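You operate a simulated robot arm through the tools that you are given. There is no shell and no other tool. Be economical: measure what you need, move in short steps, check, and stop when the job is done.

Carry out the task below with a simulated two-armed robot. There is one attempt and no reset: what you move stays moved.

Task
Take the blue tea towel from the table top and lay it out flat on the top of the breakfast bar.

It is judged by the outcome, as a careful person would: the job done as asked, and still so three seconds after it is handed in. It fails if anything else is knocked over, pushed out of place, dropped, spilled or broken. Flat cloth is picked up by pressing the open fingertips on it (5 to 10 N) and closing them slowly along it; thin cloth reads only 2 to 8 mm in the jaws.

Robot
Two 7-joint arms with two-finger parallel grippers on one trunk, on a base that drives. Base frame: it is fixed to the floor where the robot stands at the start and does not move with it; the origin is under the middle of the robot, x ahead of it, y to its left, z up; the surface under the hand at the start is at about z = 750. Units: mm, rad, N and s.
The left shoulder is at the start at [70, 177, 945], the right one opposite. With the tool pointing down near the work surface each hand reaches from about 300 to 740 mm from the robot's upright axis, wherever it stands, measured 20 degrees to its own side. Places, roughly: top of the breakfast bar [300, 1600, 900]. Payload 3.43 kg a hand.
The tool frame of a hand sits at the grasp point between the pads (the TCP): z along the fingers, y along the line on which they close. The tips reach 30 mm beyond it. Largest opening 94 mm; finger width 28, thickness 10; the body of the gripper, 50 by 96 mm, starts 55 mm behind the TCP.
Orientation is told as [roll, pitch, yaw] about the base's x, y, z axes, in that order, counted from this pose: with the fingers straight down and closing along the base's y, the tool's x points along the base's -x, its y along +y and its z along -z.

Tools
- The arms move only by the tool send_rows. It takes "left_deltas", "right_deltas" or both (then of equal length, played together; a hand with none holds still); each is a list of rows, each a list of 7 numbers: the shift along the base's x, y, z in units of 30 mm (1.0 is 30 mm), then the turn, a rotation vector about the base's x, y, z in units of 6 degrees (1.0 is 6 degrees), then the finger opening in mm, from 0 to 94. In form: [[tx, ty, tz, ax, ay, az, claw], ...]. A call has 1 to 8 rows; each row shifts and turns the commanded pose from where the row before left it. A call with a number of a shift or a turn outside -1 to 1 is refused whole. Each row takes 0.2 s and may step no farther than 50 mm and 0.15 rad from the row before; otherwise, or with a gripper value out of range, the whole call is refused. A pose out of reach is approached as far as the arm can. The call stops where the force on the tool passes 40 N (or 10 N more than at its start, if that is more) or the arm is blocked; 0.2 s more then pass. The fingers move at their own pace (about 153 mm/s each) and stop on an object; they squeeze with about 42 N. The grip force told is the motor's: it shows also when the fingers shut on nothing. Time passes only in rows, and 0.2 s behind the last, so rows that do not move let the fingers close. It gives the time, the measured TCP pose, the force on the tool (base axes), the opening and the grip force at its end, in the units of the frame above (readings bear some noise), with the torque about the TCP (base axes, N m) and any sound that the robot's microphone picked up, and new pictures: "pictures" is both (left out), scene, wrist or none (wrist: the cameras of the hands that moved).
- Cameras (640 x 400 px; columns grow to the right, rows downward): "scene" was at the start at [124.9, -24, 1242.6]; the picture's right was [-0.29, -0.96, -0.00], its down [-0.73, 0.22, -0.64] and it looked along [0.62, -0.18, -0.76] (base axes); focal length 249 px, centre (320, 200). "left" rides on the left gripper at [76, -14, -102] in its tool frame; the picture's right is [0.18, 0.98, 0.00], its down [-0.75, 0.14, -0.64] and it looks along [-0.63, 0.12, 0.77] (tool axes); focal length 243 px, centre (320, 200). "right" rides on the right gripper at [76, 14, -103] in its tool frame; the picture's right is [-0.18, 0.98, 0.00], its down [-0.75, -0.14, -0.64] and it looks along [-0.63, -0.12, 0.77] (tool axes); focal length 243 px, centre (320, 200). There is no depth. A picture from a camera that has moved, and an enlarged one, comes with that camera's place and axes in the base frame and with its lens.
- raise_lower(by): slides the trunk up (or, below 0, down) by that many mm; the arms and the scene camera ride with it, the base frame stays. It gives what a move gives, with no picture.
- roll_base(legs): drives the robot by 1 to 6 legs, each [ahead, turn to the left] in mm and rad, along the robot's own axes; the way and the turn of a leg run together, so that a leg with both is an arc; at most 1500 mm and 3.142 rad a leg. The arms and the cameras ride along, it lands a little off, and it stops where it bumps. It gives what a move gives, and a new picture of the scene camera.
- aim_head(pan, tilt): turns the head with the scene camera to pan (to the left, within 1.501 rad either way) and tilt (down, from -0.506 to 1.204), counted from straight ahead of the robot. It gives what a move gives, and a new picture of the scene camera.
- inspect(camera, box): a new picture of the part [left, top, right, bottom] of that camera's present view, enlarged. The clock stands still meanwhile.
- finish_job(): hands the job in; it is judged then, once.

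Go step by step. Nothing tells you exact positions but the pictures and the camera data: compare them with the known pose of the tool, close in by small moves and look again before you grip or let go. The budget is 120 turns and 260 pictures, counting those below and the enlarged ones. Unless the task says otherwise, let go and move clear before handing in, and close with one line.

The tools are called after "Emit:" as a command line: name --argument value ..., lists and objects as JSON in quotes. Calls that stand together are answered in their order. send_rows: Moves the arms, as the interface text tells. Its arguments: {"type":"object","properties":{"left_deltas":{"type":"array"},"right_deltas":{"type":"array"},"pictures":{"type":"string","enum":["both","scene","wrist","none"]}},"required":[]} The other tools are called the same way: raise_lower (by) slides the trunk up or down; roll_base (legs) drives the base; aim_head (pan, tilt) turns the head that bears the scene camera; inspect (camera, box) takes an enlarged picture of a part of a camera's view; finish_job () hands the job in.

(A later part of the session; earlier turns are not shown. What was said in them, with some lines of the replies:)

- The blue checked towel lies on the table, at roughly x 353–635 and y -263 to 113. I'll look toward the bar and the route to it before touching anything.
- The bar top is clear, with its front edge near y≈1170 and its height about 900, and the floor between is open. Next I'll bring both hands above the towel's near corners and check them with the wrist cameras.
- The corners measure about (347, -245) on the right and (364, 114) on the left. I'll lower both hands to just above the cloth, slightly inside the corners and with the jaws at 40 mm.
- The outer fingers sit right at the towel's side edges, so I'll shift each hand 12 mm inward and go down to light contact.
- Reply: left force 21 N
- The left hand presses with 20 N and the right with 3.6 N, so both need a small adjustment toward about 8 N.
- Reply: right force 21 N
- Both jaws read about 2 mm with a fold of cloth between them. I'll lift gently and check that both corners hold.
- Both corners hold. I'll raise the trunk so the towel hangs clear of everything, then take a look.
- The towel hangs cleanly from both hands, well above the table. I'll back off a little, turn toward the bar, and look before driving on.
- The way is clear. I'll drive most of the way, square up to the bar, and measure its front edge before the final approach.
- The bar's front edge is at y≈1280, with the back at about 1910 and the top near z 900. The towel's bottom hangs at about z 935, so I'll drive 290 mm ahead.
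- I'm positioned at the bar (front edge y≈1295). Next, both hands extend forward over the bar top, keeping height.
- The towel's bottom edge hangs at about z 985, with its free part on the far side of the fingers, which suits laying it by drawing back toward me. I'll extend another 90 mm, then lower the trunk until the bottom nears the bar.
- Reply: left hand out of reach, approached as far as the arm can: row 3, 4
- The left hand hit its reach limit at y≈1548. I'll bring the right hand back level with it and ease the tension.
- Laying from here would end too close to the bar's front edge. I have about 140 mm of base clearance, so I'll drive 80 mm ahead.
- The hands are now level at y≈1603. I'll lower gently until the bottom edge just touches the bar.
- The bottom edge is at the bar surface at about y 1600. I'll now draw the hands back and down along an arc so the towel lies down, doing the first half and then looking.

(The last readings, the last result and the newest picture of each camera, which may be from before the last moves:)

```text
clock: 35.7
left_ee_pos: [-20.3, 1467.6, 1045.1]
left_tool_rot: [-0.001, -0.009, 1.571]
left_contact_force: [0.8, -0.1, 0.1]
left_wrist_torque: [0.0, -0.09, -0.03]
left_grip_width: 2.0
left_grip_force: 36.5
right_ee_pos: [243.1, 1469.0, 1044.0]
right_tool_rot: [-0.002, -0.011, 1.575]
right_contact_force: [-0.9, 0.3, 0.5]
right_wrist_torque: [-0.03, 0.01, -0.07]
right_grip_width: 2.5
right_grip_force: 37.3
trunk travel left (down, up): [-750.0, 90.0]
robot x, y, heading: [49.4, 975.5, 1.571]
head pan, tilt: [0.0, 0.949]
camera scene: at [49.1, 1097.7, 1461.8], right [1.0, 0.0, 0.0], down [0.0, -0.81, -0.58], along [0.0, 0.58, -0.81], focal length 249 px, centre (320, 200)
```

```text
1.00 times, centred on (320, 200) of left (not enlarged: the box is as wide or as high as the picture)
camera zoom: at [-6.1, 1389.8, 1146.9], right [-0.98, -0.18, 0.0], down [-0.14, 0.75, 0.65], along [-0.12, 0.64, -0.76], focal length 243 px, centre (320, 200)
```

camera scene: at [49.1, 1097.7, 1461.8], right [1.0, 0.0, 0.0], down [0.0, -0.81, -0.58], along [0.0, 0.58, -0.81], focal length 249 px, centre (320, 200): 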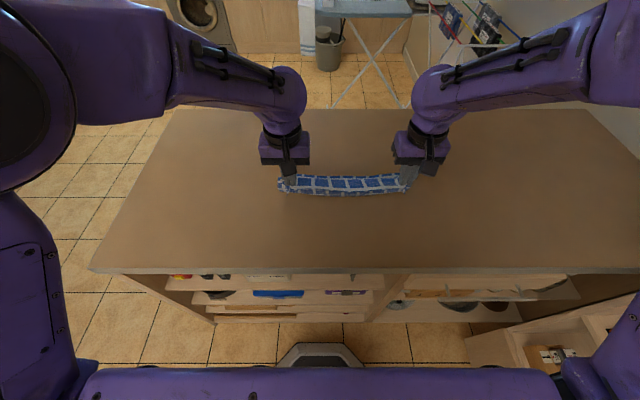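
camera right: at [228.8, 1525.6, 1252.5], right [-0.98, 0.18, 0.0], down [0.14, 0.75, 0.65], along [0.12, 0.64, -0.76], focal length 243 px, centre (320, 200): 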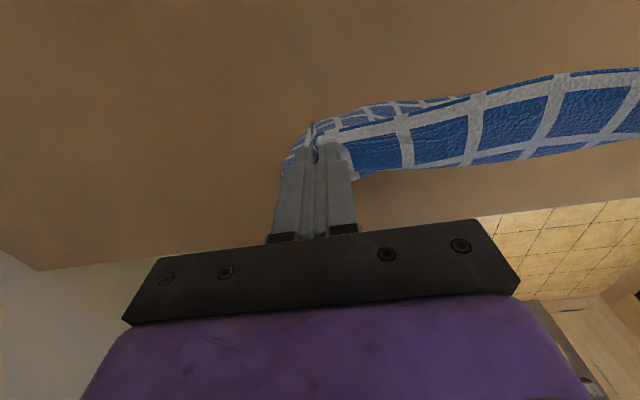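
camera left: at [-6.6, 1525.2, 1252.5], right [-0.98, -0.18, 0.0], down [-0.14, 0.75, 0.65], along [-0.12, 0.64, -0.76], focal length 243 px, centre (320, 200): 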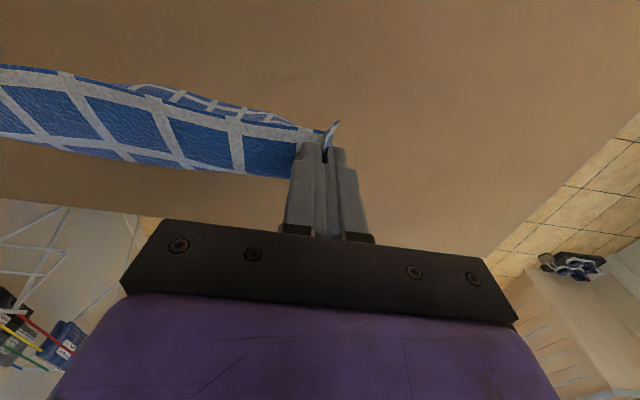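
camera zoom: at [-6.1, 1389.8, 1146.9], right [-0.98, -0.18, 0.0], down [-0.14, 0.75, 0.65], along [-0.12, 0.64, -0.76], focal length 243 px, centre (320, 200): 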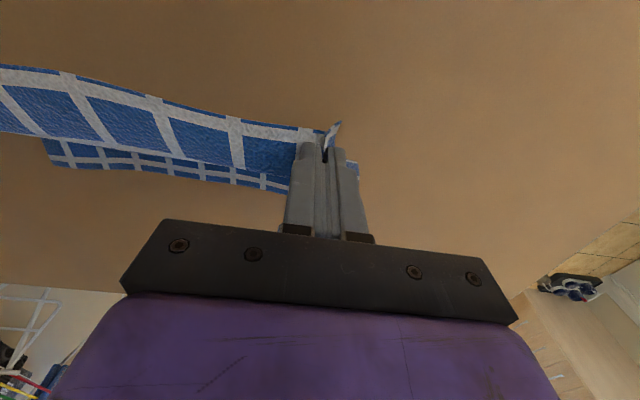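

The far edge has stayed put on the bar at about y 1590, and there is some slack bulging toward me. I'll pull back more before going down, to take it up.

Emit:
send_rows --left_deltas '[[0, -0.6, -0.1, 0, 0, 0, 0], [0, -0.6, -0.2, 0, 0, 0, 0], [0, -0.6, -0.3, 0, 0, 0, 0], [0, -0.4, -0.4, 0, 0, 0, 0], [0, -0.3, -0.45, 0, 0, 0, 0], [0, -0.2, -0.45, 0, 0, 0, 0], [0, -0.15, -0.45, 0, 0, 0, 0], [0, -0.15, -0.45, 0, 0, 0, 0]]' --right_deltas '[[0, -0.6, -0.1, 0, 0, 0, 0], [0, -0.6, -0.2, 0, 0, 0, 0], [0, -0.6, -0.3, 0, 0, 0, 0], [0, -0.4, -0.4, 0, 0, 0, 0], [0, -0.3, -0.45, 0, 0, 0, 0], [0, -0.2, -0.45, 0, 0, 0, 0], [0, -0.15, -0.45, 0, 0, 0, 0], [0, -0.15, -0.45, 0, 0, 0, 0]]' --pictures "none"

Emit:
inspect --camera "scene" --box '[230, 130, 470, 280]'

Emit:
inspect --camera "left" --box '[0, 0, 640, 400]'

```text
clock: 37.5
left_ee_pos: [-19.9, 1378.5, 960.2]
left_tool_rot: [0.001, -0.007, 1.572]
left_contact_force: [1.9, 0.2, 0.0]
left_wrist_torque: [0.03, -0.02, -0.06]
left_grip_width: 2.2
left_grip_force: 37.2
right_ee_pos: [244.4, 1380.2, 959.5]
right_tool_rot: [-0.003, -0.008, 1.577]
right_contact_force: [-1.2, 0.1, 0.7]
right_wrist_torque: [-0.03, 0.06, -0.08]
right_grip_width: 2.3
right_grip_force: 36.9
trunk travel left (down, up): [-750.0, 90.0]
robot x, y, heading: [48.9, 976.7, 1.572]
head pan, tilt: [0.0, 0.949]
```

```text
2.67 times, centred on (350, 205) of scene
camera zoom: at [49.2, 1099.2, 1461.7], right [1.0, 0.0, 0.0], down [0.0, -0.81, -0.58], along [0.0, 0.58, -0.81], focal length 663 px, centre (240, 187)
```

zoom: 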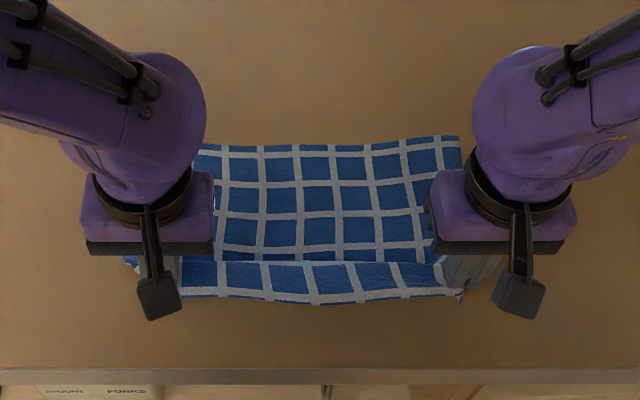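

```text
1.00 times, centred on (320, 200) of left (not enlarged: the box is as wide or as high as the picture)
camera zoom: at [-6.1, 1301.2, 1062.5], right [-0.98, -0.19, 0.0], down [-0.14, 0.75, 0.65], along [-0.12, 0.64, -0.76], focal length 243 px, centre (320, 200)
```

zoom: 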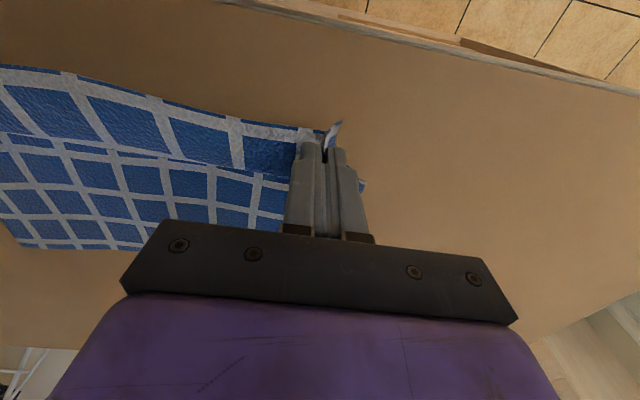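

The towel is down, but the far edge crept to about y 1557 and roughly 60 mm of slack remains under the held edge. Taking that up would end right at the bar's front edge, so I'll lift, go forward and re-lay it further in.

Emit:
send_rows --left_deltas '[[0, 0.4, 0.8, 0, 0, 0, 0], [0, 0.5, 0.8, 0, 0, 0, 0], [0, 0.5, 0.8, 0, 0, 0, 0], [0, 0.5, 0.8, 0, 0, 0, 0], [0, 0.5, 0.8, 0, 0, 0, 0], [0, 0.5, 0.8, 0, 0, 0, 0], [0, 0.6, 0.8, 0, 0, 0, 0], [0, 0.6, 0.8, 0, 0, 0, 0]]' --right_deltas '[[0, 0.4, 0.8, 0, 0, 0, 0], [0, 0.5, 0.8, 0, 0, 0, 0], [0, 0.5, 0.8, 0, 0, 0, 0], [0, 0.5, 0.8, 0, 0, 0, 0], [0, 0.5, 0.8, 0, 0, 0, 0], [0, 0.5, 0.8, 0, 0, 0, 0], [0, 0.6, 0.8, 0, 0, 0, 0], [0, 0.6, 0.8, 0, 0, 0, 0]]' --pictures "none"

Emit:
send_rows --left_deltas '[[0, 0.8, 0, 0, 0, 0, 0], [0, 0.9, 0, 0, 0, 0, 0], [0, 0.9, 0, 0, 0, 0, 0], [0, 0.9, 0, 0, 0, 0, 0], [0, 0.4, 0, 0, 0, 0, 0], [0, 0, 0, 0, 0, 0, 0], [0, 0, 0, 0, 0, 0, 0], [0, 0, 0, 0, 0, 0, 0]]' --right_deltas '[[0, 0.8, 0, 0, 0, 0, 0], [0, 0.9, 0, 0, 0, 0, 0], [0, 0.9, 0, 0, 0, 0, 0], [0, 0.9, 0, 0, 0, 0, 0], [0, 0.4, 0, 0, 0, 0, 0], [0, 0, 0, 0, 0, 0, 0], [0, 0, 0, 0, 0, 0, 0], [0, 0, 0, 0, 0, 0, 0]]' --pictures "scene"

```text
clock: 39.3
left_ee_pos: [-20.4, 1502.0, 1151.3]
left_tool_rot: [-0.001, -0.007, 1.573]
left_contact_force: [1.8, 0.6, 0.5]
left_wrist_torque: [0.02, -0.06, -0.01]
left_grip_width: 2.0
left_grip_force: 37.3
right_ee_pos: [243.2, 1504.0, 1153.3]
right_tool_rot: [0.0, -0.008, 1.576]
right_contact_force: [-1.0, 0.4, 0.3]
right_wrist_torque: [-0.04, 0.03, -0.08]
right_grip_width: 2.4
right_grip_force: 37.7
trunk travel left (down, up): [-750.0, 90.0]
robot x, y, heading: [48.1, 976.3, 1.574]
head pan, tilt: [0.0, 0.949]
```

```text
clock: 41.1
left_ee_pos: [-20.6, 1618.9, 1152.9]
left_tool_rot: [0.001, -0.007, 1.57]
left_contact_force: [1.2, 0.3, 0.2]
left_wrist_torque: [-0.05, -0.06, -0.03]
left_grip_width: 2.0
left_grip_force: 37.3
right_ee_pos: [243.4, 1619.8, 1152.6]
right_tool_rot: [-0.001, -0.008, 1.577]
right_contact_force: [-1.9, 0.3, -0.1]
right_wrist_torque: [0.01, 0.04, -0.06]
right_grip_width: 2.3
right_grip_force: 36.9
trunk travel left (down, up): [-750.0, 90.0]
robot x, y, heading: [48.1, 978.0, 1.576]
head pan, tilt: [0.0, 0.949]
camera scene: at [49.1, 1098.8, 1461.6], right [1.0, 0.0, 0.0], down [0.0, -0.81, -0.58], along [0.0, 0.58, -0.81], focal length 249 px, centre (320, 200)
```

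scene: 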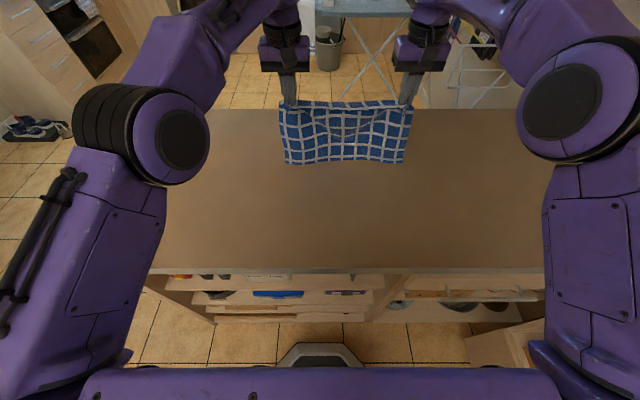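

It's hanging straight at y≈1619. This time I'll lower more before drawing back, so the far edge anchors.

Emit:
send_rows --left_deltas '[[0, 0.1, -0.5, 0, 0, 0, 0], [0, 0.1, -0.5, 0, 0, 0, 0], [0, 0.1, -0.5, 0, 0, 0, 0], [0, 0, -0.5, 0, 0, 0, 0], [0, -0.3, -0.4, 0, 0, 0, 0], [0, -0.6, -0.4, 0, 0, 0, 0], [0, -0.7, -0.35, 0, 0, 0, 0], [0, -0.7, -0.35, 0, 0, 0, 0]]' --right_deltas '[[0, 0.1, -0.5, 0, 0, 0, 0], [0, 0.1, -0.5, 0, 0, 0, 0], [0, 0.1, -0.5, 0, 0, 0, 0], [0, 0, -0.5, 0, 0, 0, 0], [0, -0.3, -0.4, 0, 0, 0, 0], [0, -0.6, -0.4, 0, 0, 0, 0], [0, -0.7, -0.35, 0, 0, 0, 0], [0, -0.7, -0.35, 0, 0, 0, 0]]' --pictures "none"

Emit:
inspect --camera "scene" --box '[240, 80, 460, 218]'

Emit:
inspect --camera "left" --box '[0, 0, 640, 400]'

```text
clock: 42.9
left_ee_pos: [-21.4, 1556.9, 1047.5]
left_tool_rot: [-0.001, -0.011, 1.571]
left_contact_force: [0.8, 0.6, 0.4]
left_wrist_torque: [0.0, -0.05, 0.02]
left_grip_width: 2.1
left_grip_force: 36.7
right_ee_pos: [242.7, 1557.6, 1048.3]
right_tool_rot: [-0.001, -0.009, 1.576]
right_contact_force: [-2.0, -0.8, -0.2]
right_wrist_torque: [-0.02, 0.07, -0.06]
right_grip_width: 2.5
right_grip_force: 36.8
trunk travel left (down, up): [-750.0, 90.0]
robot x, y, heading: [49.3, 979.7, 1.575]
head pan, tilt: [0.0, 0.949]
```

```text
2.90 times, centred on (350, 149) of scene
camera zoom: at [49.0, 1096.6, 1461.9], right [1.0, 0.0, 0.0], down [0.0, -0.81, -0.58], along [0.0, 0.58, -0.81], focal length 720 px, centre (233, 348)
```

zoom: 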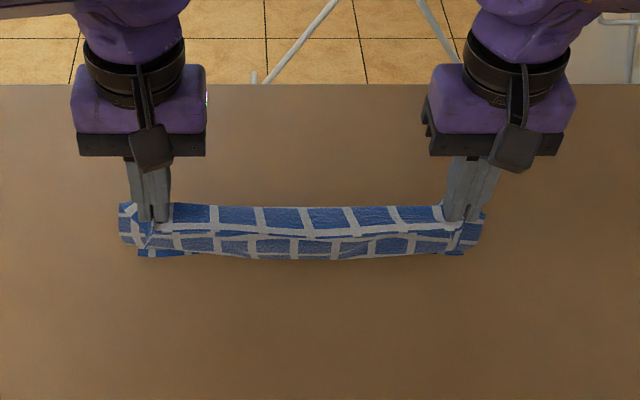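

```text
1.00 times, centred on (320, 200) of left (not enlarged: the box is as wide or as high as the picture)
camera zoom: at [-6.7, 1479.7, 1150.5], right [-0.98, -0.18, 0.0], down [-0.14, 0.75, 0.65], along [-0.12, 0.64, -0.76], focal length 243 px, centre (320, 200)
```

zoom: 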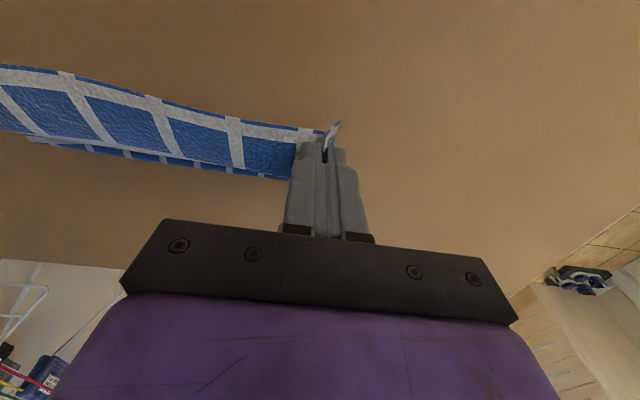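

The far edge is down at about y 1620. Now I'll pull back to take up the slack.

Emit:
send_rows --left_deltas '[[0, -0.7, -0.2, 0, 0, 0, 0], [0, -0.8, -0.25, 0, 0, 0, 0], [0, -0.8, -0.3, 0, 0, 0, 0], [0, -0.8, -0.35, 0, 0, 0, 0], [0, -0.6, -0.4, 0, 0, 0, 0], [0, -0.5, -0.4, 0, 0, 0, 0], [0, -0.4, -0.4, 0, 0, 0, 0], [0, -0.3, -0.4, 0, 0, 0, 0]]' --right_deltas '[[0, -0.7, -0.2, 0, 0, 0, 0], [0, -0.8, -0.25, 0, 0, 0, 0], [0, -0.8, -0.3, 0, 0, 0, 0], [0, -0.8, -0.35, 0, 0, 0, 0], [0, -0.6, -0.4, 0, 0, 0, 0], [0, -0.5, -0.4, 0, 0, 0, 0], [0, -0.4, -0.4, 0, 0, 0, 0], [0, -0.3, -0.4, 0, 0, 0, 0]]' --pictures "none"

Emit:
inspect --camera "scene" --box '[230, 120, 470, 270]'

Emit:
inspect --camera "left" --box '[0, 0, 640, 400]'

```text
clock: 44.7
left_ee_pos: [-20.8, 1410.2, 964.7]
left_tool_rot: [-0.001, -0.009, 1.569]
left_contact_force: [2.0, 0.2, 0.3]
left_wrist_torque: [-0.01, -0.04, 0.03]
left_grip_width: 1.9
left_grip_force: 36.6
right_ee_pos: [243.1, 1411.4, 966.2]
right_tool_rot: [-0.001, -0.008, 1.578]
right_contact_force: [-1.1, -0.6, 0.0]
right_wrist_torque: [0.03, 0.02, -0.06]
right_grip_width: 2.3
right_grip_force: 37.6
trunk travel left (down, up): [-750.0, 90.0]
robot x, y, heading: [48.0, 978.5, 1.573]
head pan, tilt: [0.0, 0.949]
```

```text
2.67 times, centred on (350, 195) of scene
camera zoom: at [49.1, 1098.8, 1461.7], right [1.0, 0.0, 0.0], down [0.0, -0.81, -0.58], along [0.0, 0.58, -0.81], focal length 663 px, centre (240, 213)
```

zoom: 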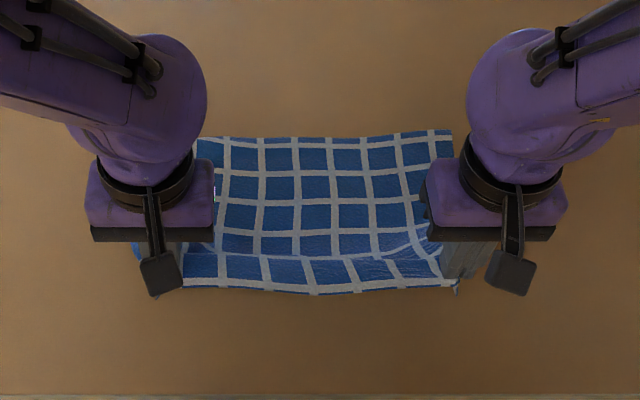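

```text
1.00 times, centred on (320, 200) of left (not enlarged: the box is as wide or as high as the picture)
camera zoom: at [-6.5, 1334.2, 1068.2], right [-0.98, -0.18, 0.0], down [-0.14, 0.75, 0.65], along [-0.12, 0.64, -0.76], focal length 243 px, centre (320, 200)
```

zoom: 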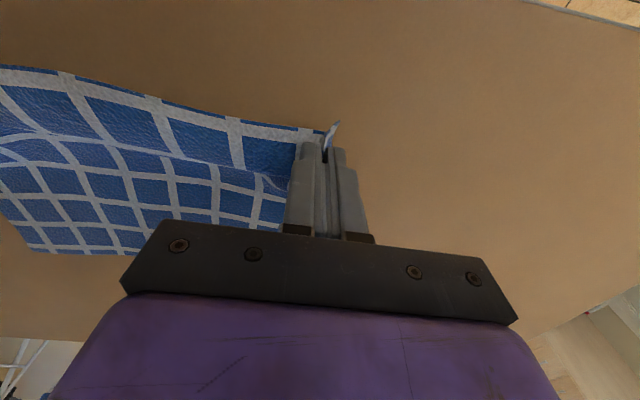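

The far edge holds at y≈1606 and the cloth is nearly flat. I'll pull back another ~45 mm while descending to just above the bar.

Emit:
send_rows --left_deltas '[[0, -0.35, -0.1, 0, 0, 0, 0], [0, -0.35, -0.1, 0, 0, 0, 0], [0, -0.3, -0.15, 0, 0, 0, 0], [0, -0.3, -0.15, 0, 0, 0, 0], [0, -0.2, -0.15, 0, 0, 0, 0]]' --right_deltas '[[0, -0.35, -0.1, 0, 0, 0, 0], [0, -0.35, -0.1, 0, 0, 0, 0], [0, -0.3, -0.15, 0, 0, 0, 0], [0, -0.3, -0.15, 0, 0, 0, 0], [0, -0.2, -0.15, 0, 0, 0, 0]]' --pictures "none"

Emit:
inspect --camera "scene" --box '[230, 120, 470, 270]'

Emit:
inspect --camera "left" --box '[0, 0, 640, 400]'

```text
clock: 45.9
left_ee_pos: [-20.9, 1365.2, 946.0]
left_tool_rot: [-0.001, -0.01, 1.569]
left_contact_force: [1.8, -0.7, -0.8]
left_wrist_torque: [-0.03, -0.04, -0.02]
left_grip_width: 2.3
left_grip_force: 36.4
right_ee_pos: [242.8, 1366.8, 947.2]
right_tool_rot: [-0.001, -0.011, 1.576]
right_contact_force: [-1.6, -0.2, 0.0]
right_wrist_torque: [0.02, 0.02, -0.06]
right_grip_width: 2.1
right_grip_force: 37.4
trunk travel left (down, up): [-750.0, 90.0]
robot x, y, heading: [48.6, 978.5, 1.574]
head pan, tilt: [0.0, 0.949]
```

```text
2.67 times, centred on (350, 195) of scene
camera zoom: at [49.0, 1098.5, 1461.7], right [1.0, 0.0, 0.0], down [0.0, -0.81, -0.58], along [0.0, 0.58, -0.81], focal length 663 px, centre (240, 213)
```

zoom: 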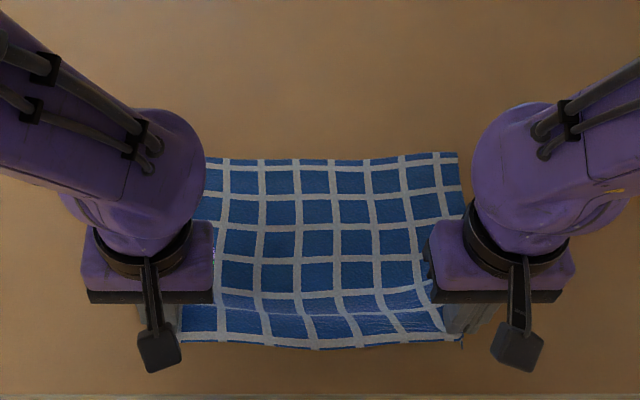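

```text
1.00 times, centred on (320, 200) of left (not enlarged: the box is as wide or as high as the picture)
camera zoom: at [-6.6, 1289.1, 1049.4], right [-0.98, -0.18, 0.0], down [-0.14, 0.75, 0.65], along [-0.12, 0.64, -0.76], focal length 243 px, centre (320, 200)
```

zoom: 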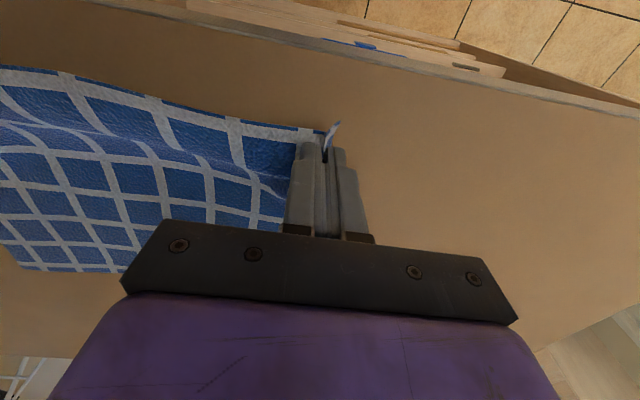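

Nearly taut now: the far edge is at 1575 and the near edge at about 1346, with the bar edge at 1299. I'll lower to contact.

Emit:
send_rows --left_deltas '[[0, -0.15, -0.15, 0, 0, 0, 0], [0, -0.1, -0.15, 0, 0, 0, 0], [0, 0, -0.1, 0, 0, 0, 0]]' --right_deltas '[[0, -0.15, -0.15, 0, 0, 0, 0], [0, -0.1, -0.15, 0, 0, 0, 0], [0, 0, -0.1, 0, 0, 0, 0]]' --pictures "none"

```text
clock: 46.7
left_ee_pos: [-21.0, 1358.2, 934.8]
left_tool_rot: [-0.002, -0.007, 1.572]
left_contact_force: [2.4, -0.5, -0.9]
left_wrist_torque: [0.02, -0.07, -0.02]
left_grip_width: 1.9
left_grip_force: 36.5
right_ee_pos: [244.1, 1359.9, 935.0]
right_tool_rot: [0.0, -0.008, 1.577]
right_contact_force: [-2.1, 0.1, -0.1]
right_wrist_torque: [0.03, 0.09, -0.03]
right_grip_width: 2.6
right_grip_force: 37.4
trunk travel left (down, up): [-750.0, 90.0]
robot x, y, heading: [44.7, 977.1, 1.571]
head pan, tilt: [0.0, 0.949]
```

Emit:
send_rows --left_deltas '[[0, 0, -0.07, 0, 0, 0, 0], [0, 0, -0.04, 0, 0, 0, 0]]' --right_deltas '[[0, 0, -0.07, 0, 0, 0, 0], [0, 0, -0.04, 0, 0, 0, 0]]' --pictures "none"

```text
clock: 47.3
left_ee_pos: [-20.5, 1357.8, 933.3]
left_tool_rot: [0.0, -0.008, 1.572]
left_contact_force: [1.2, -0.1, 1.1]
left_wrist_torque: [0.01, -0.06, 0.02]
left_grip_width: 2.1
left_grip_force: 37.2
right_ee_pos: [242.4, 1359.8, 930.8]
right_tool_rot: [-0.001, -0.012, 1.576]
right_contact_force: [-1.5, 0.5, -0.8]
right_wrist_torque: [0.01, 0.05, -0.03]
right_grip_width: 2.3
right_grip_force: 37.3
trunk travel left (down, up): [-750.0, 90.0]
robot x, y, heading: [44.1, 978.2, 1.577]
head pan, tilt: [0.0, 0.949]
```

Emit:
send_rows --left_deltas '[[0, 0, -0.05, 0, 0, 0, 0], [0, 0, 0, 0, 0, 0, 0]]' --right_deltas '[[0, 0, -0.05, 0, 0, 0, 0], [0, 0, 0, 0, 0, 0, 0]]' --pictures "none"

```text
clock: 47.9
left_ee_pos: [-20.7, 1358.8, 930.4]
left_tool_rot: [0.001, -0.009, 1.571]
left_contact_force: [1.2, -0.5, 0.3]
left_wrist_torque: [-0.02, -0.08, -0.04]
left_grip_width: 1.9
left_grip_force: 36.6
right_ee_pos: [244.7, 1358.9, 930.1]
right_tool_rot: [-0.001, -0.01, 1.576]
right_contact_force: [-1.4, 0.6, -0.1]
right_wrist_torque: [-0.01, 0.04, -0.06]
right_grip_width: 2.3
right_grip_force: 37.1
trunk travel left (down, up): [-750.0, 90.0]
robot x, y, heading: [45.1, 973.3, 1.574]
head pan, tilt: [0.0, 0.949]
```

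Emit:
send_rows --left_deltas '[[0, 0, -0.05, 0, 0, 0, 0], [0, 0, -0.03, 0, 0, 0, 0]]' --right_deltas '[[0, 0, -0.05, 0, 0, 0, 0], [0, 0, -0.03, 0, 0, 0, 0]]' --pictures "wrist"

```text
clock: 48.5
left_ee_pos: [-21.2, 1358.2, 928.6]
left_tool_rot: [-0.001, -0.008, 1.572]
left_contact_force: [1.9, 0.8, 0.1]
left_wrist_torque: [-0.03, -0.06, -0.03]
left_grip_width: 2.3
left_grip_force: 36.9
right_ee_pos: [244.8, 1359.4, 927.6]
right_tool_rot: [-0.001, -0.01, 1.577]
right_contact_force: [-0.5, 0.3, 0.3]
right_wrist_torque: [0.01, -0.01, -0.07]
right_grip_width: 2.4
right_grip_force: 37.2
trunk travel left (down, up): [-750.0, 90.0]
robot x, y, heading: [47.0, 975.4, 1.573]
head pan, tilt: [0.0, 0.949]
camera right: at [229.2, 1282.0, 1029.7], right [-0.98, 0.18, 0.0], down [0.14, 0.75, 0.65], along [0.12, 0.64, -0.76], focal length 243 px, centre (320, 200)
camera left: at [-6.4, 1281.3, 1030.1], right [-0.98, -0.18, 0.0], down [-0.14, 0.75, 0.65], along [-0.12, 0.64, -0.76], focal length 243 px, centre (320, 200)
```

right: 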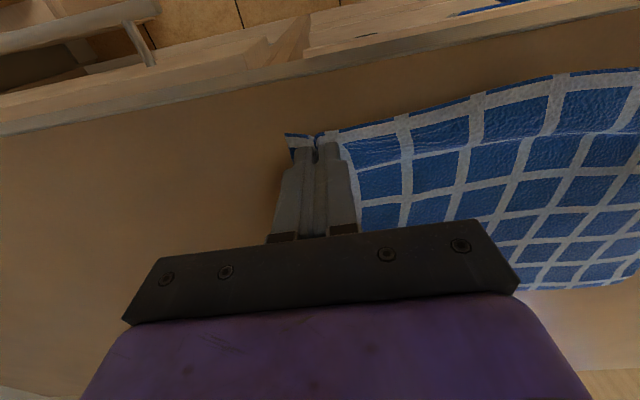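
left: 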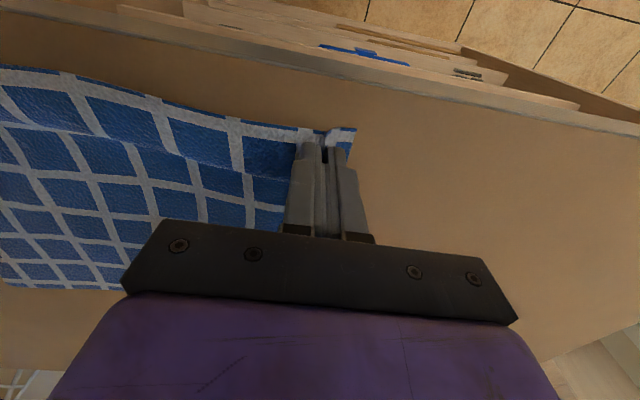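

The corners are now touching the bar, though the fingertips aren't loaded yet. I'll go a little lower.

Emit:
send_rows --left_deltas '[[0, 0, -0.05, 0, 0, 0, 0], [0, 0, -0.04, 0, 0, 0, 0]]' --right_deltas '[[0, 0, -0.05, 0, 0, 0, 0], [0, 0, -0.04, 0, 0, 0, 0]]' --pictures "none"

```text
clock: 49.1
left_ee_pos: [-20.5, 1358.1, 925.0]
left_tool_rot: [-0.001, -0.007, 1.571]
left_contact_force: [0.8, 0.1, 0.0]
left_wrist_torque: [-0.03, -0.04, -0.02]
left_grip_width: 1.8
left_grip_force: 36.7
right_ee_pos: [243.7, 1360.3, 925.9]
right_tool_rot: [-0.002, -0.01, 1.577]
right_contact_force: [-1.2, 0.2, 0.2]
right_wrist_torque: [0.02, 0.06, -0.05]
right_grip_width: 2.3
right_grip_force: 37.0
trunk travel left (down, up): [-750.0, 90.0]
robot x, y, heading: [52.0, 976.6, 1.575]
head pan, tilt: [0.0, 0.949]
```

Emit:
send_rows --left_deltas '[[0, 0, -0.05, 0, 0, 0, 0], [0, 0, -0.05, 0, 0, 0, 0]]' --right_deltas '[[0, 0, -0.05, 0, 0, 0, 0], [0, 0, -0.05, 0, 0, 0, 0]]' --pictures "none"

```text
clock: 49.7
left_ee_pos: [-20.9, 1358.2, 922.1]
left_tool_rot: [-0.002, -0.009, 1.572]
left_contact_force: [1.7, 0.6, -0.2]
left_wrist_torque: [0.05, -0.08, 0.0]
left_grip_width: 2.1
left_grip_force: 36.5
right_ee_pos: [243.2, 1360.0, 921.9]
right_tool_rot: [-0.003, -0.01, 1.577]
right_contact_force: [-1.5, -1.4, 0.2]
right_wrist_torque: [-0.01, 0.05, -0.05]
right_grip_width: 2.2
right_grip_force: 36.8
trunk travel left (down, up): [-750.0, 90.0]
robot x, y, heading: [47.0, 982.3, 1.574]
head pan, tilt: [0.0, 0.949]
```

Emit:
send_rows --left_deltas '[[0, 0, -0.06, 0, 0, 0, 0], [0, 0, -0.06, 0, 0, 0, 0]]' --right_deltas '[[0, 0, -0.06, 0, 0, 0, 0], [0, 0, -0.06, 0, 0, 0, 0]]' --pictures "wrist"

```text
clock: 50.3
left_ee_pos: [-20.8, 1358.8, 919.2]
left_tool_rot: [0.0, -0.01, 1.571]
left_contact_force: [1.7, 0.8, 0.2]
left_wrist_torque: [0.0, -0.07, 0.01]
left_grip_width: 2.0
left_grip_force: 37.0
right_ee_pos: [243.9, 1360.7, 919.2]
right_tool_rot: [-0.002, -0.012, 1.574]
right_contact_force: [-0.5, 1.4, -0.2]
right_wrist_torque: [0.02, 0.0, -0.01]
right_grip_width: 2.3
right_grip_force: 36.5
trunk travel left (down, up): [-750.0, 90.0]
robot x, y, heading: [52.1, 976.5, 1.571]
head pan, tilt: [0.0, 0.949]
camera right: at [228.9, 1282.3, 1020.4], right [-0.98, 0.18, 0.0], down [0.14, 0.75, 0.65], along [0.12, 0.64, -0.76], focal length 243 px, centre (320, 200)
camera left: at [-6.7, 1281.8, 1020.6], right [-0.98, -0.18, 0.0], down [-0.14, 0.75, 0.65], along [-0.12, 0.64, -0.76], focal length 243 px, centre (320, 200)
```

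right: 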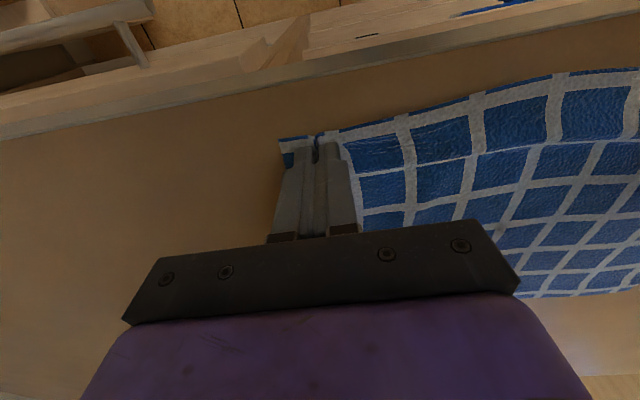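
left: 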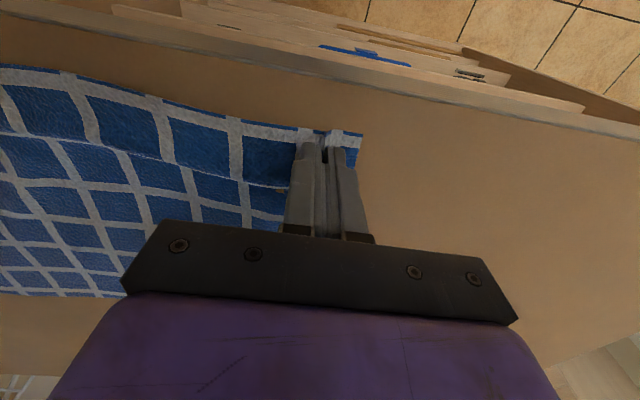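

Still no load, so the bar is somewhat lower than 900. I'll keep lowering in small steps.

Emit:
send_rows --left_deltas '[[0, 0, -0.08, 0, 0, 0, 0], [0, 0, -0.08, 0, 0, 0, 0]]' --right_deltas '[[0, 0, -0.08, 0, 0, 0, 0], [0, 0, -0.08, 0, 0, 0, 0]]' --pictures "none"

```text
clock: 50.9
left_ee_pos: [-20.5, 1360.0, 914.0]
left_tool_rot: [0.0, -0.008, 1.571]
left_contact_force: [1.2, 1.0, 0.0]
left_wrist_torque: [0.01, -0.11, -0.04]
left_grip_width: 2.0
left_grip_force: 36.8
right_ee_pos: [243.4, 1361.1, 912.9]
right_tool_rot: [-0.001, -0.01, 1.577]
right_contact_force: [-2.3, -0.1, -0.2]
right_wrist_torque: [-0.01, 0.05, -0.06]
right_grip_width: 2.4
right_grip_force: 37.3
trunk travel left (down, up): [-750.0, 90.0]
robot x, y, heading: [47.6, 975.7, 1.574]
head pan, tilt: [0.0, 0.949]
```

Emit:
send_rows --left_deltas '[[0, 0, -0.05, 0, 0, 0, 0], [0, 0, -0.05, 0, 0, 0, 0]]' --right_deltas '[[0, 0, -0.05, 0, 0, 0, 0], [0, 0, -0.05, 0, 0, 0, 0]]' --pictures "none"

Emit:
inspect --camera "left" --box '[200, 60, 440, 210]'

```text
clock: 51.5
left_ee_pos: [-21.0, 1359.6, 911.7]
left_tool_rot: [-0.002, -0.01, 1.572]
left_contact_force: [0.6, 1.0, 2.1]
left_wrist_torque: [-0.03, -0.04, -0.03]
left_grip_width: 2.4
left_grip_force: 37.1
right_ee_pos: [243.7, 1360.0, 911.6]
right_tool_rot: [-0.002, -0.012, 1.577]
right_contact_force: [-1.7, 0.9, 6.6]
right_wrist_torque: [-0.01, 0.02, -0.04]
right_grip_width: 2.3
right_grip_force: 37.2
trunk travel left (down, up): [-750.0, 90.0]
robot x, y, heading: [49.6, 975.0, 1.572]
head pan, tilt: [0.0, 0.949]
```

```text
2.67 times, centred on (320, 135) of left
camera zoom: at [-6.5, 1281.4, 1014.3], right [-0.98, -0.19, 0.0], down [-0.14, 0.75, 0.65], along [-0.12, 0.64, -0.76], focal length 647 px, centre (320, 373)
```

zoom: 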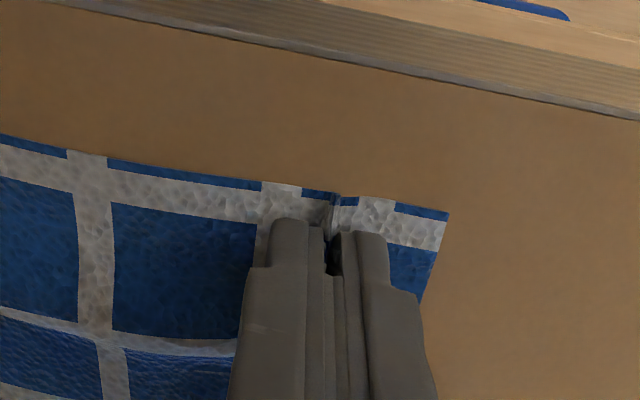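

Contact at last: the bar top is at z≈881. I'll check for remaining slack before opening.

Emit:
inspect --camera "scene" --box '[230, 130, 470, 280]'

```text
2.67 times, centred on (350, 205) of scene
camera zoom: at [48.6, 1097.3, 1462.0], right [1.0, 0.0, 0.0], down [0.0, -0.81, -0.58], along [0.0, 0.58, -0.81], focal length 663 px, centre (240, 187)
```

zoom: 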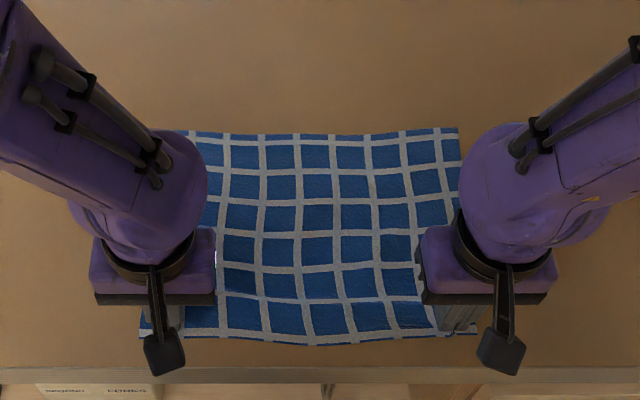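

The towel is nearly flat, about 30 mm inside the front edge. Keeping light pressure, I'll open the jaws slowly to spread the pinched folds back out.

Emit:
send_rows --left_deltas '[[0, 0, -0.03, 0, 0, 0, 2], [0, 0, 0, 0, 0, 0, 7], [0, 0, 0, 0, 0, 0, 12], [0, 0, 0, 0, 0, 0, 17], [0, 0, 0, 0, 0, 0, 22], [0, 0, 0, 0, 0, 0, 28], [0, 0, 0, 0, 0, 0, 34], [0, 0, 0, 0, 0, 0, 40]]' --right_deltas '[[0, 0, 0, 0, 0, 0, 2], [0, 0, 0, 0, 0, 0, 7], [0, 0, 0, 0, 0, 0, 12], [0, 0, 0, 0, 0, 0, 17], [0, 0, 0, 0, 0, 0, 22], [0, 0, 0, 0, 0, 0, 28], [0, 0, 0, 0, 0, 0, 34], [0, 0, 0, 0, 0, 0, 40]]' --pictures "both"

```text
clock: 53.3
left_ee_pos: [-18.9, 1357.2, 911.9]
left_tool_rot: [-0.003, -0.011, 1.573]
left_contact_force: [5.9, 2.3, 28.2]
left_wrist_torque: [-0.22, 0.04, 0.08]
left_grip_width: 29.9
left_grip_force: 0.0
right_ee_pos: [243.3, 1358.7, 912.1]
right_tool_rot: [-0.001, -0.012, 1.576]
right_contact_force: [-0.6, 0.9, 5.2]
right_wrist_torque: [-0.02, 0.02, -0.03]
right_grip_width: 38.2
right_grip_force: 0.0
trunk travel left (down, up): [-750.0, 90.0]
robot x, y, heading: [46.2, 979.3, 1.572]
head pan, tilt: [0.0, 0.949]
camera scene: at [50.4, 1095.3, 1462.1], right [1.0, 0.0, 0.0], down [0.0, -0.81, -0.58], along [0.0, 0.58, -0.81], focal length 249 px, centre (320, 200)
camera right: at [230.1, 1280.2, 1013.4], right [-0.98, 0.18, 0.0], down [0.14, 0.75, 0.65], along [0.12, 0.64, -0.76], focal length 243 px, centre (320, 200)
camera left: at [-5.3, 1280.2, 1013.7], right [-0.98, -0.19, 0.0], down [-0.14, 0.75, 0.65], along [-0.12, 0.64, -0.76], focal length 243 px, centre (320, 200)
```

scene: 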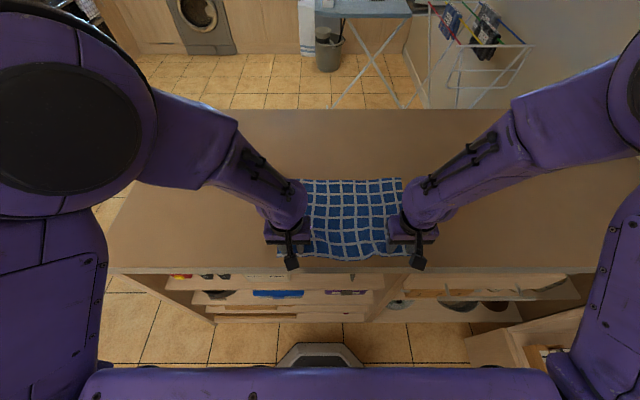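
right: 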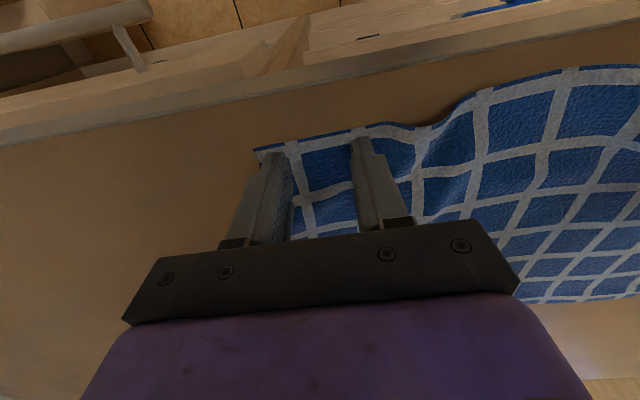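
left: 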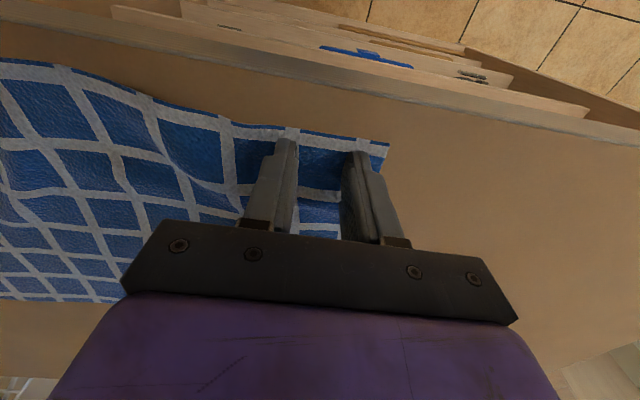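

The folds opened, but the cloth just inside each hand is bunched. Still pressing lightly, I'll slide both hands outward to stretch the near edge.

Emit:
send_rows --left_deltas '[[0, 0, 0.04, 0, 0, 0, 40], [-0.15, 0, 0, 0, 0, 0, 40], [-0.15, 0, 0, 0, 0, 0, 40], [-0.15, 0, 0, 0, 0, 0, 40], [-0.1, 0, 0, 0, 0, 0, 40]]' --right_deltas '[[0, 0, -0.03, 0, 0, 0, 40], [0.15, 0, 0, 0, 0, 0, 40], [0.15, 0, 0, 0, 0, 0, 40], [0.15, 0, 0, 0, 0, 0, 40], [0.1, 0, 0, 0, 0, 0, 40]]' --pictures "wrist"

```text
clock: 54.5
left_ee_pos: [-37.5, 1355.8, 911.2]
left_tool_rot: [-0.002, -0.011, 1.57]
left_contact_force: [6.7, -1.7, 10.5]
left_wrist_torque: [-0.1, -0.1, 0.07]
left_grip_width: 38.4
left_grip_force: 0.1
right_ee_pos: [257.8, 1357.2, 912.4]
right_tool_rot: [-0.001, -0.013, 1.575]
right_contact_force: [-11.7, 0.2, 25.4]
right_wrist_torque: [-0.21, 0.57, -0.07]
right_grip_width: 39.2
right_grip_force: 0.1
trunk travel left (down, up): [-750.0, 90.0]
robot x, y, heading: [47.8, 974.8, 1.571]
head pan, tilt: [0.0, 0.949]
camera right: at [243.6, 1279.7, 1013.0], right [-0.98, 0.18, 0.0], down [0.14, 0.75, 0.65], along [0.12, 0.64, -0.76], focal length 243 px, centre (320, 200)
camera left: at [-24.8, 1279.0, 1014.0], right [-0.98, -0.18, 0.0], down [-0.14, 0.75, 0.65], along [-0.12, 0.64, -0.76], focal length 243 px, centre (320, 200)
```

right: 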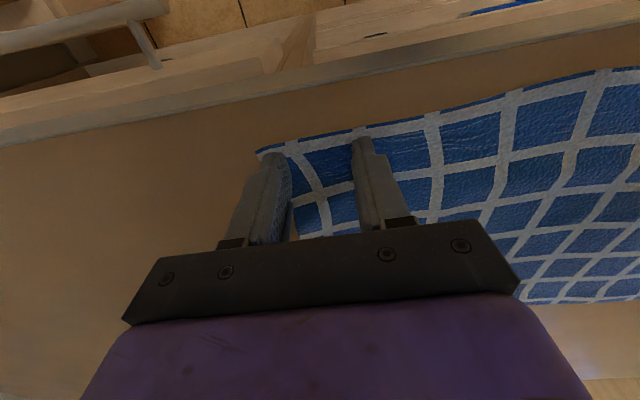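
left: 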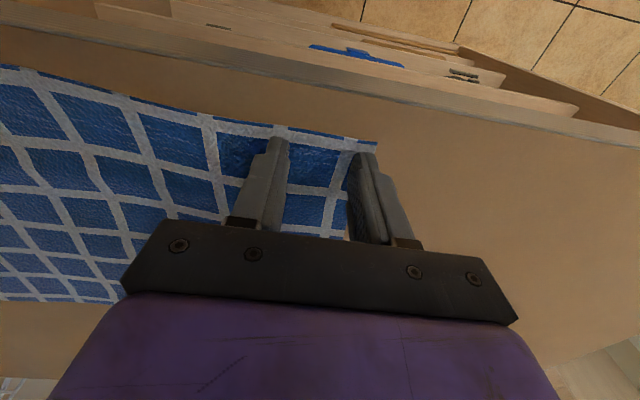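

Beautifully flat now. I'll release straight up and look at the whole towel.

Emit:
send_rows --left_deltas '[[0, 0, 0.1, 0, 0, 0, 40], [0, 0, 0.3, 0, 0, 0, 40], [0, 0, 0.7, 0, 0, 0, 40], [0, 0, 0.9, 0, 0, 0, 40], [0, 0, 0.9, 0, 0, 0, 40], [-0.6, 0, 0.9, 0, 0, 0, 40], [-0.9, 0, 0.6, 0, 0, 0, 40], [-0.9, 0, 0.3, 0, 0, 0, 40]]' --right_deltas '[[0, 0, 0.1, 0, 0, 0, 40], [0, 0, 0.3, 0, 0, 0, 40], [0, 0, 0.7, 0, 0, 0, 40], [0, 0, 0.9, 0, 0, 0, 40], [0, 0, 0.9, 0, 0, 0, 40], [0.6, 0, 0.9, 0, 0, 0, 40], [0.9, 0, 0.6, 0, 0, 0, 40], [0.9, 0, 0.3, 0, 0, 0, 40]]' --pictures "none"

Emit:
inspect --camera "scene" --box '[220, 130, 480, 292]'

Emit:
inspect --camera "left" --box '[0, 0, 640, 400]'

Emit:
inspect --camera "right" --box '[0, 0, 640, 400]'

```text
clock: 56.3
left_ee_pos: [-110.5, 1358.5, 1050.8]
left_tool_rot: [-0.001, -0.009, 1.572]
left_contact_force: [0.6, -0.6, -0.1]
left_wrist_torque: [0.03, -0.04, -0.05]
left_grip_width: 39.9
left_grip_force: 0.1
right_ee_pos: [331.0, 1361.4, 1051.1]
right_tool_rot: [-0.006, -0.014, 1.576]
right_contact_force: [-0.3, 0.5, 0.5]
right_wrist_torque: [-0.03, 0.01, -0.05]
right_grip_width: 40.0
right_grip_force: 0.0
trunk travel left (down, up): [-750.0, 90.0]
robot x, y, heading: [49.7, 976.0, 1.572]
head pan, tilt: [0.0, 0.949]
```

```text
2.46 times, centred on (350, 211) of scene
camera zoom: at [46.6, 1098.3, 1461.7], right [1.0, 0.0, 0.0], down [0.0, -0.81, -0.58], along [0.0, 0.58, -0.81], focal length 612 px, centre (246, 173)
```

zoom: 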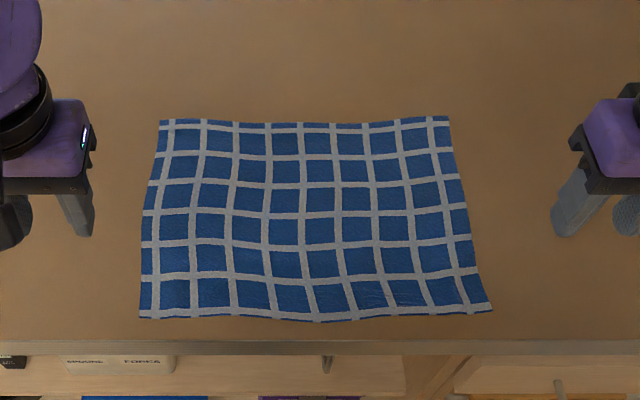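

```text
1.00 times, centred on (320, 200) of left (not enlarged: the box is as wide or as high as the picture)
camera zoom: at [-97.4, 1281.7, 1154.0], right [-0.98, -0.18, 0.0], down [-0.14, 0.75, 0.65], along [-0.12, 0.64, -0.76], focal length 243 px, centre (320, 200)
```

zoom: 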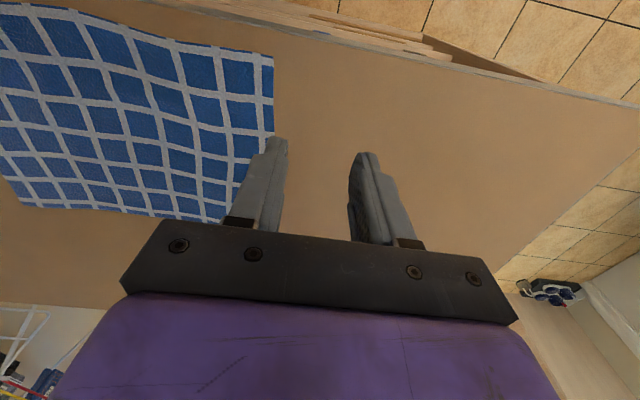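

```text
1.00 times, centred on (320, 200) of right (not enlarged: the box is as wide or as high as the picture)
camera zoom: at [315.9, 1281.7, 1154.0], right [-0.98, 0.18, 0.0], down [0.13, 0.75, 0.65], along [0.12, 0.64, -0.76], focal length 243 px, centre (320, 200)
```

zoom: 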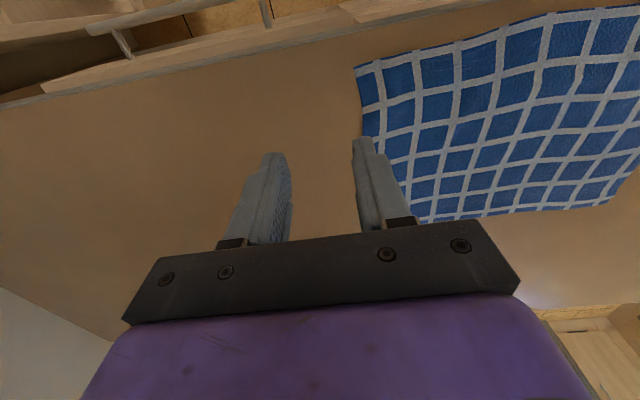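

The towel lies fully spread and flat on the bar top, with no folds and no overhang. Both hands are clear of it, so I'm handing in.

Emit:
finish_job

```text
The job is handed in.
```

The blue tea towel is laid out flat on top of the breakfast bar, about 30 mm in from the front edge; both hands are clear, and I saw nothing else get moved or knocked over.
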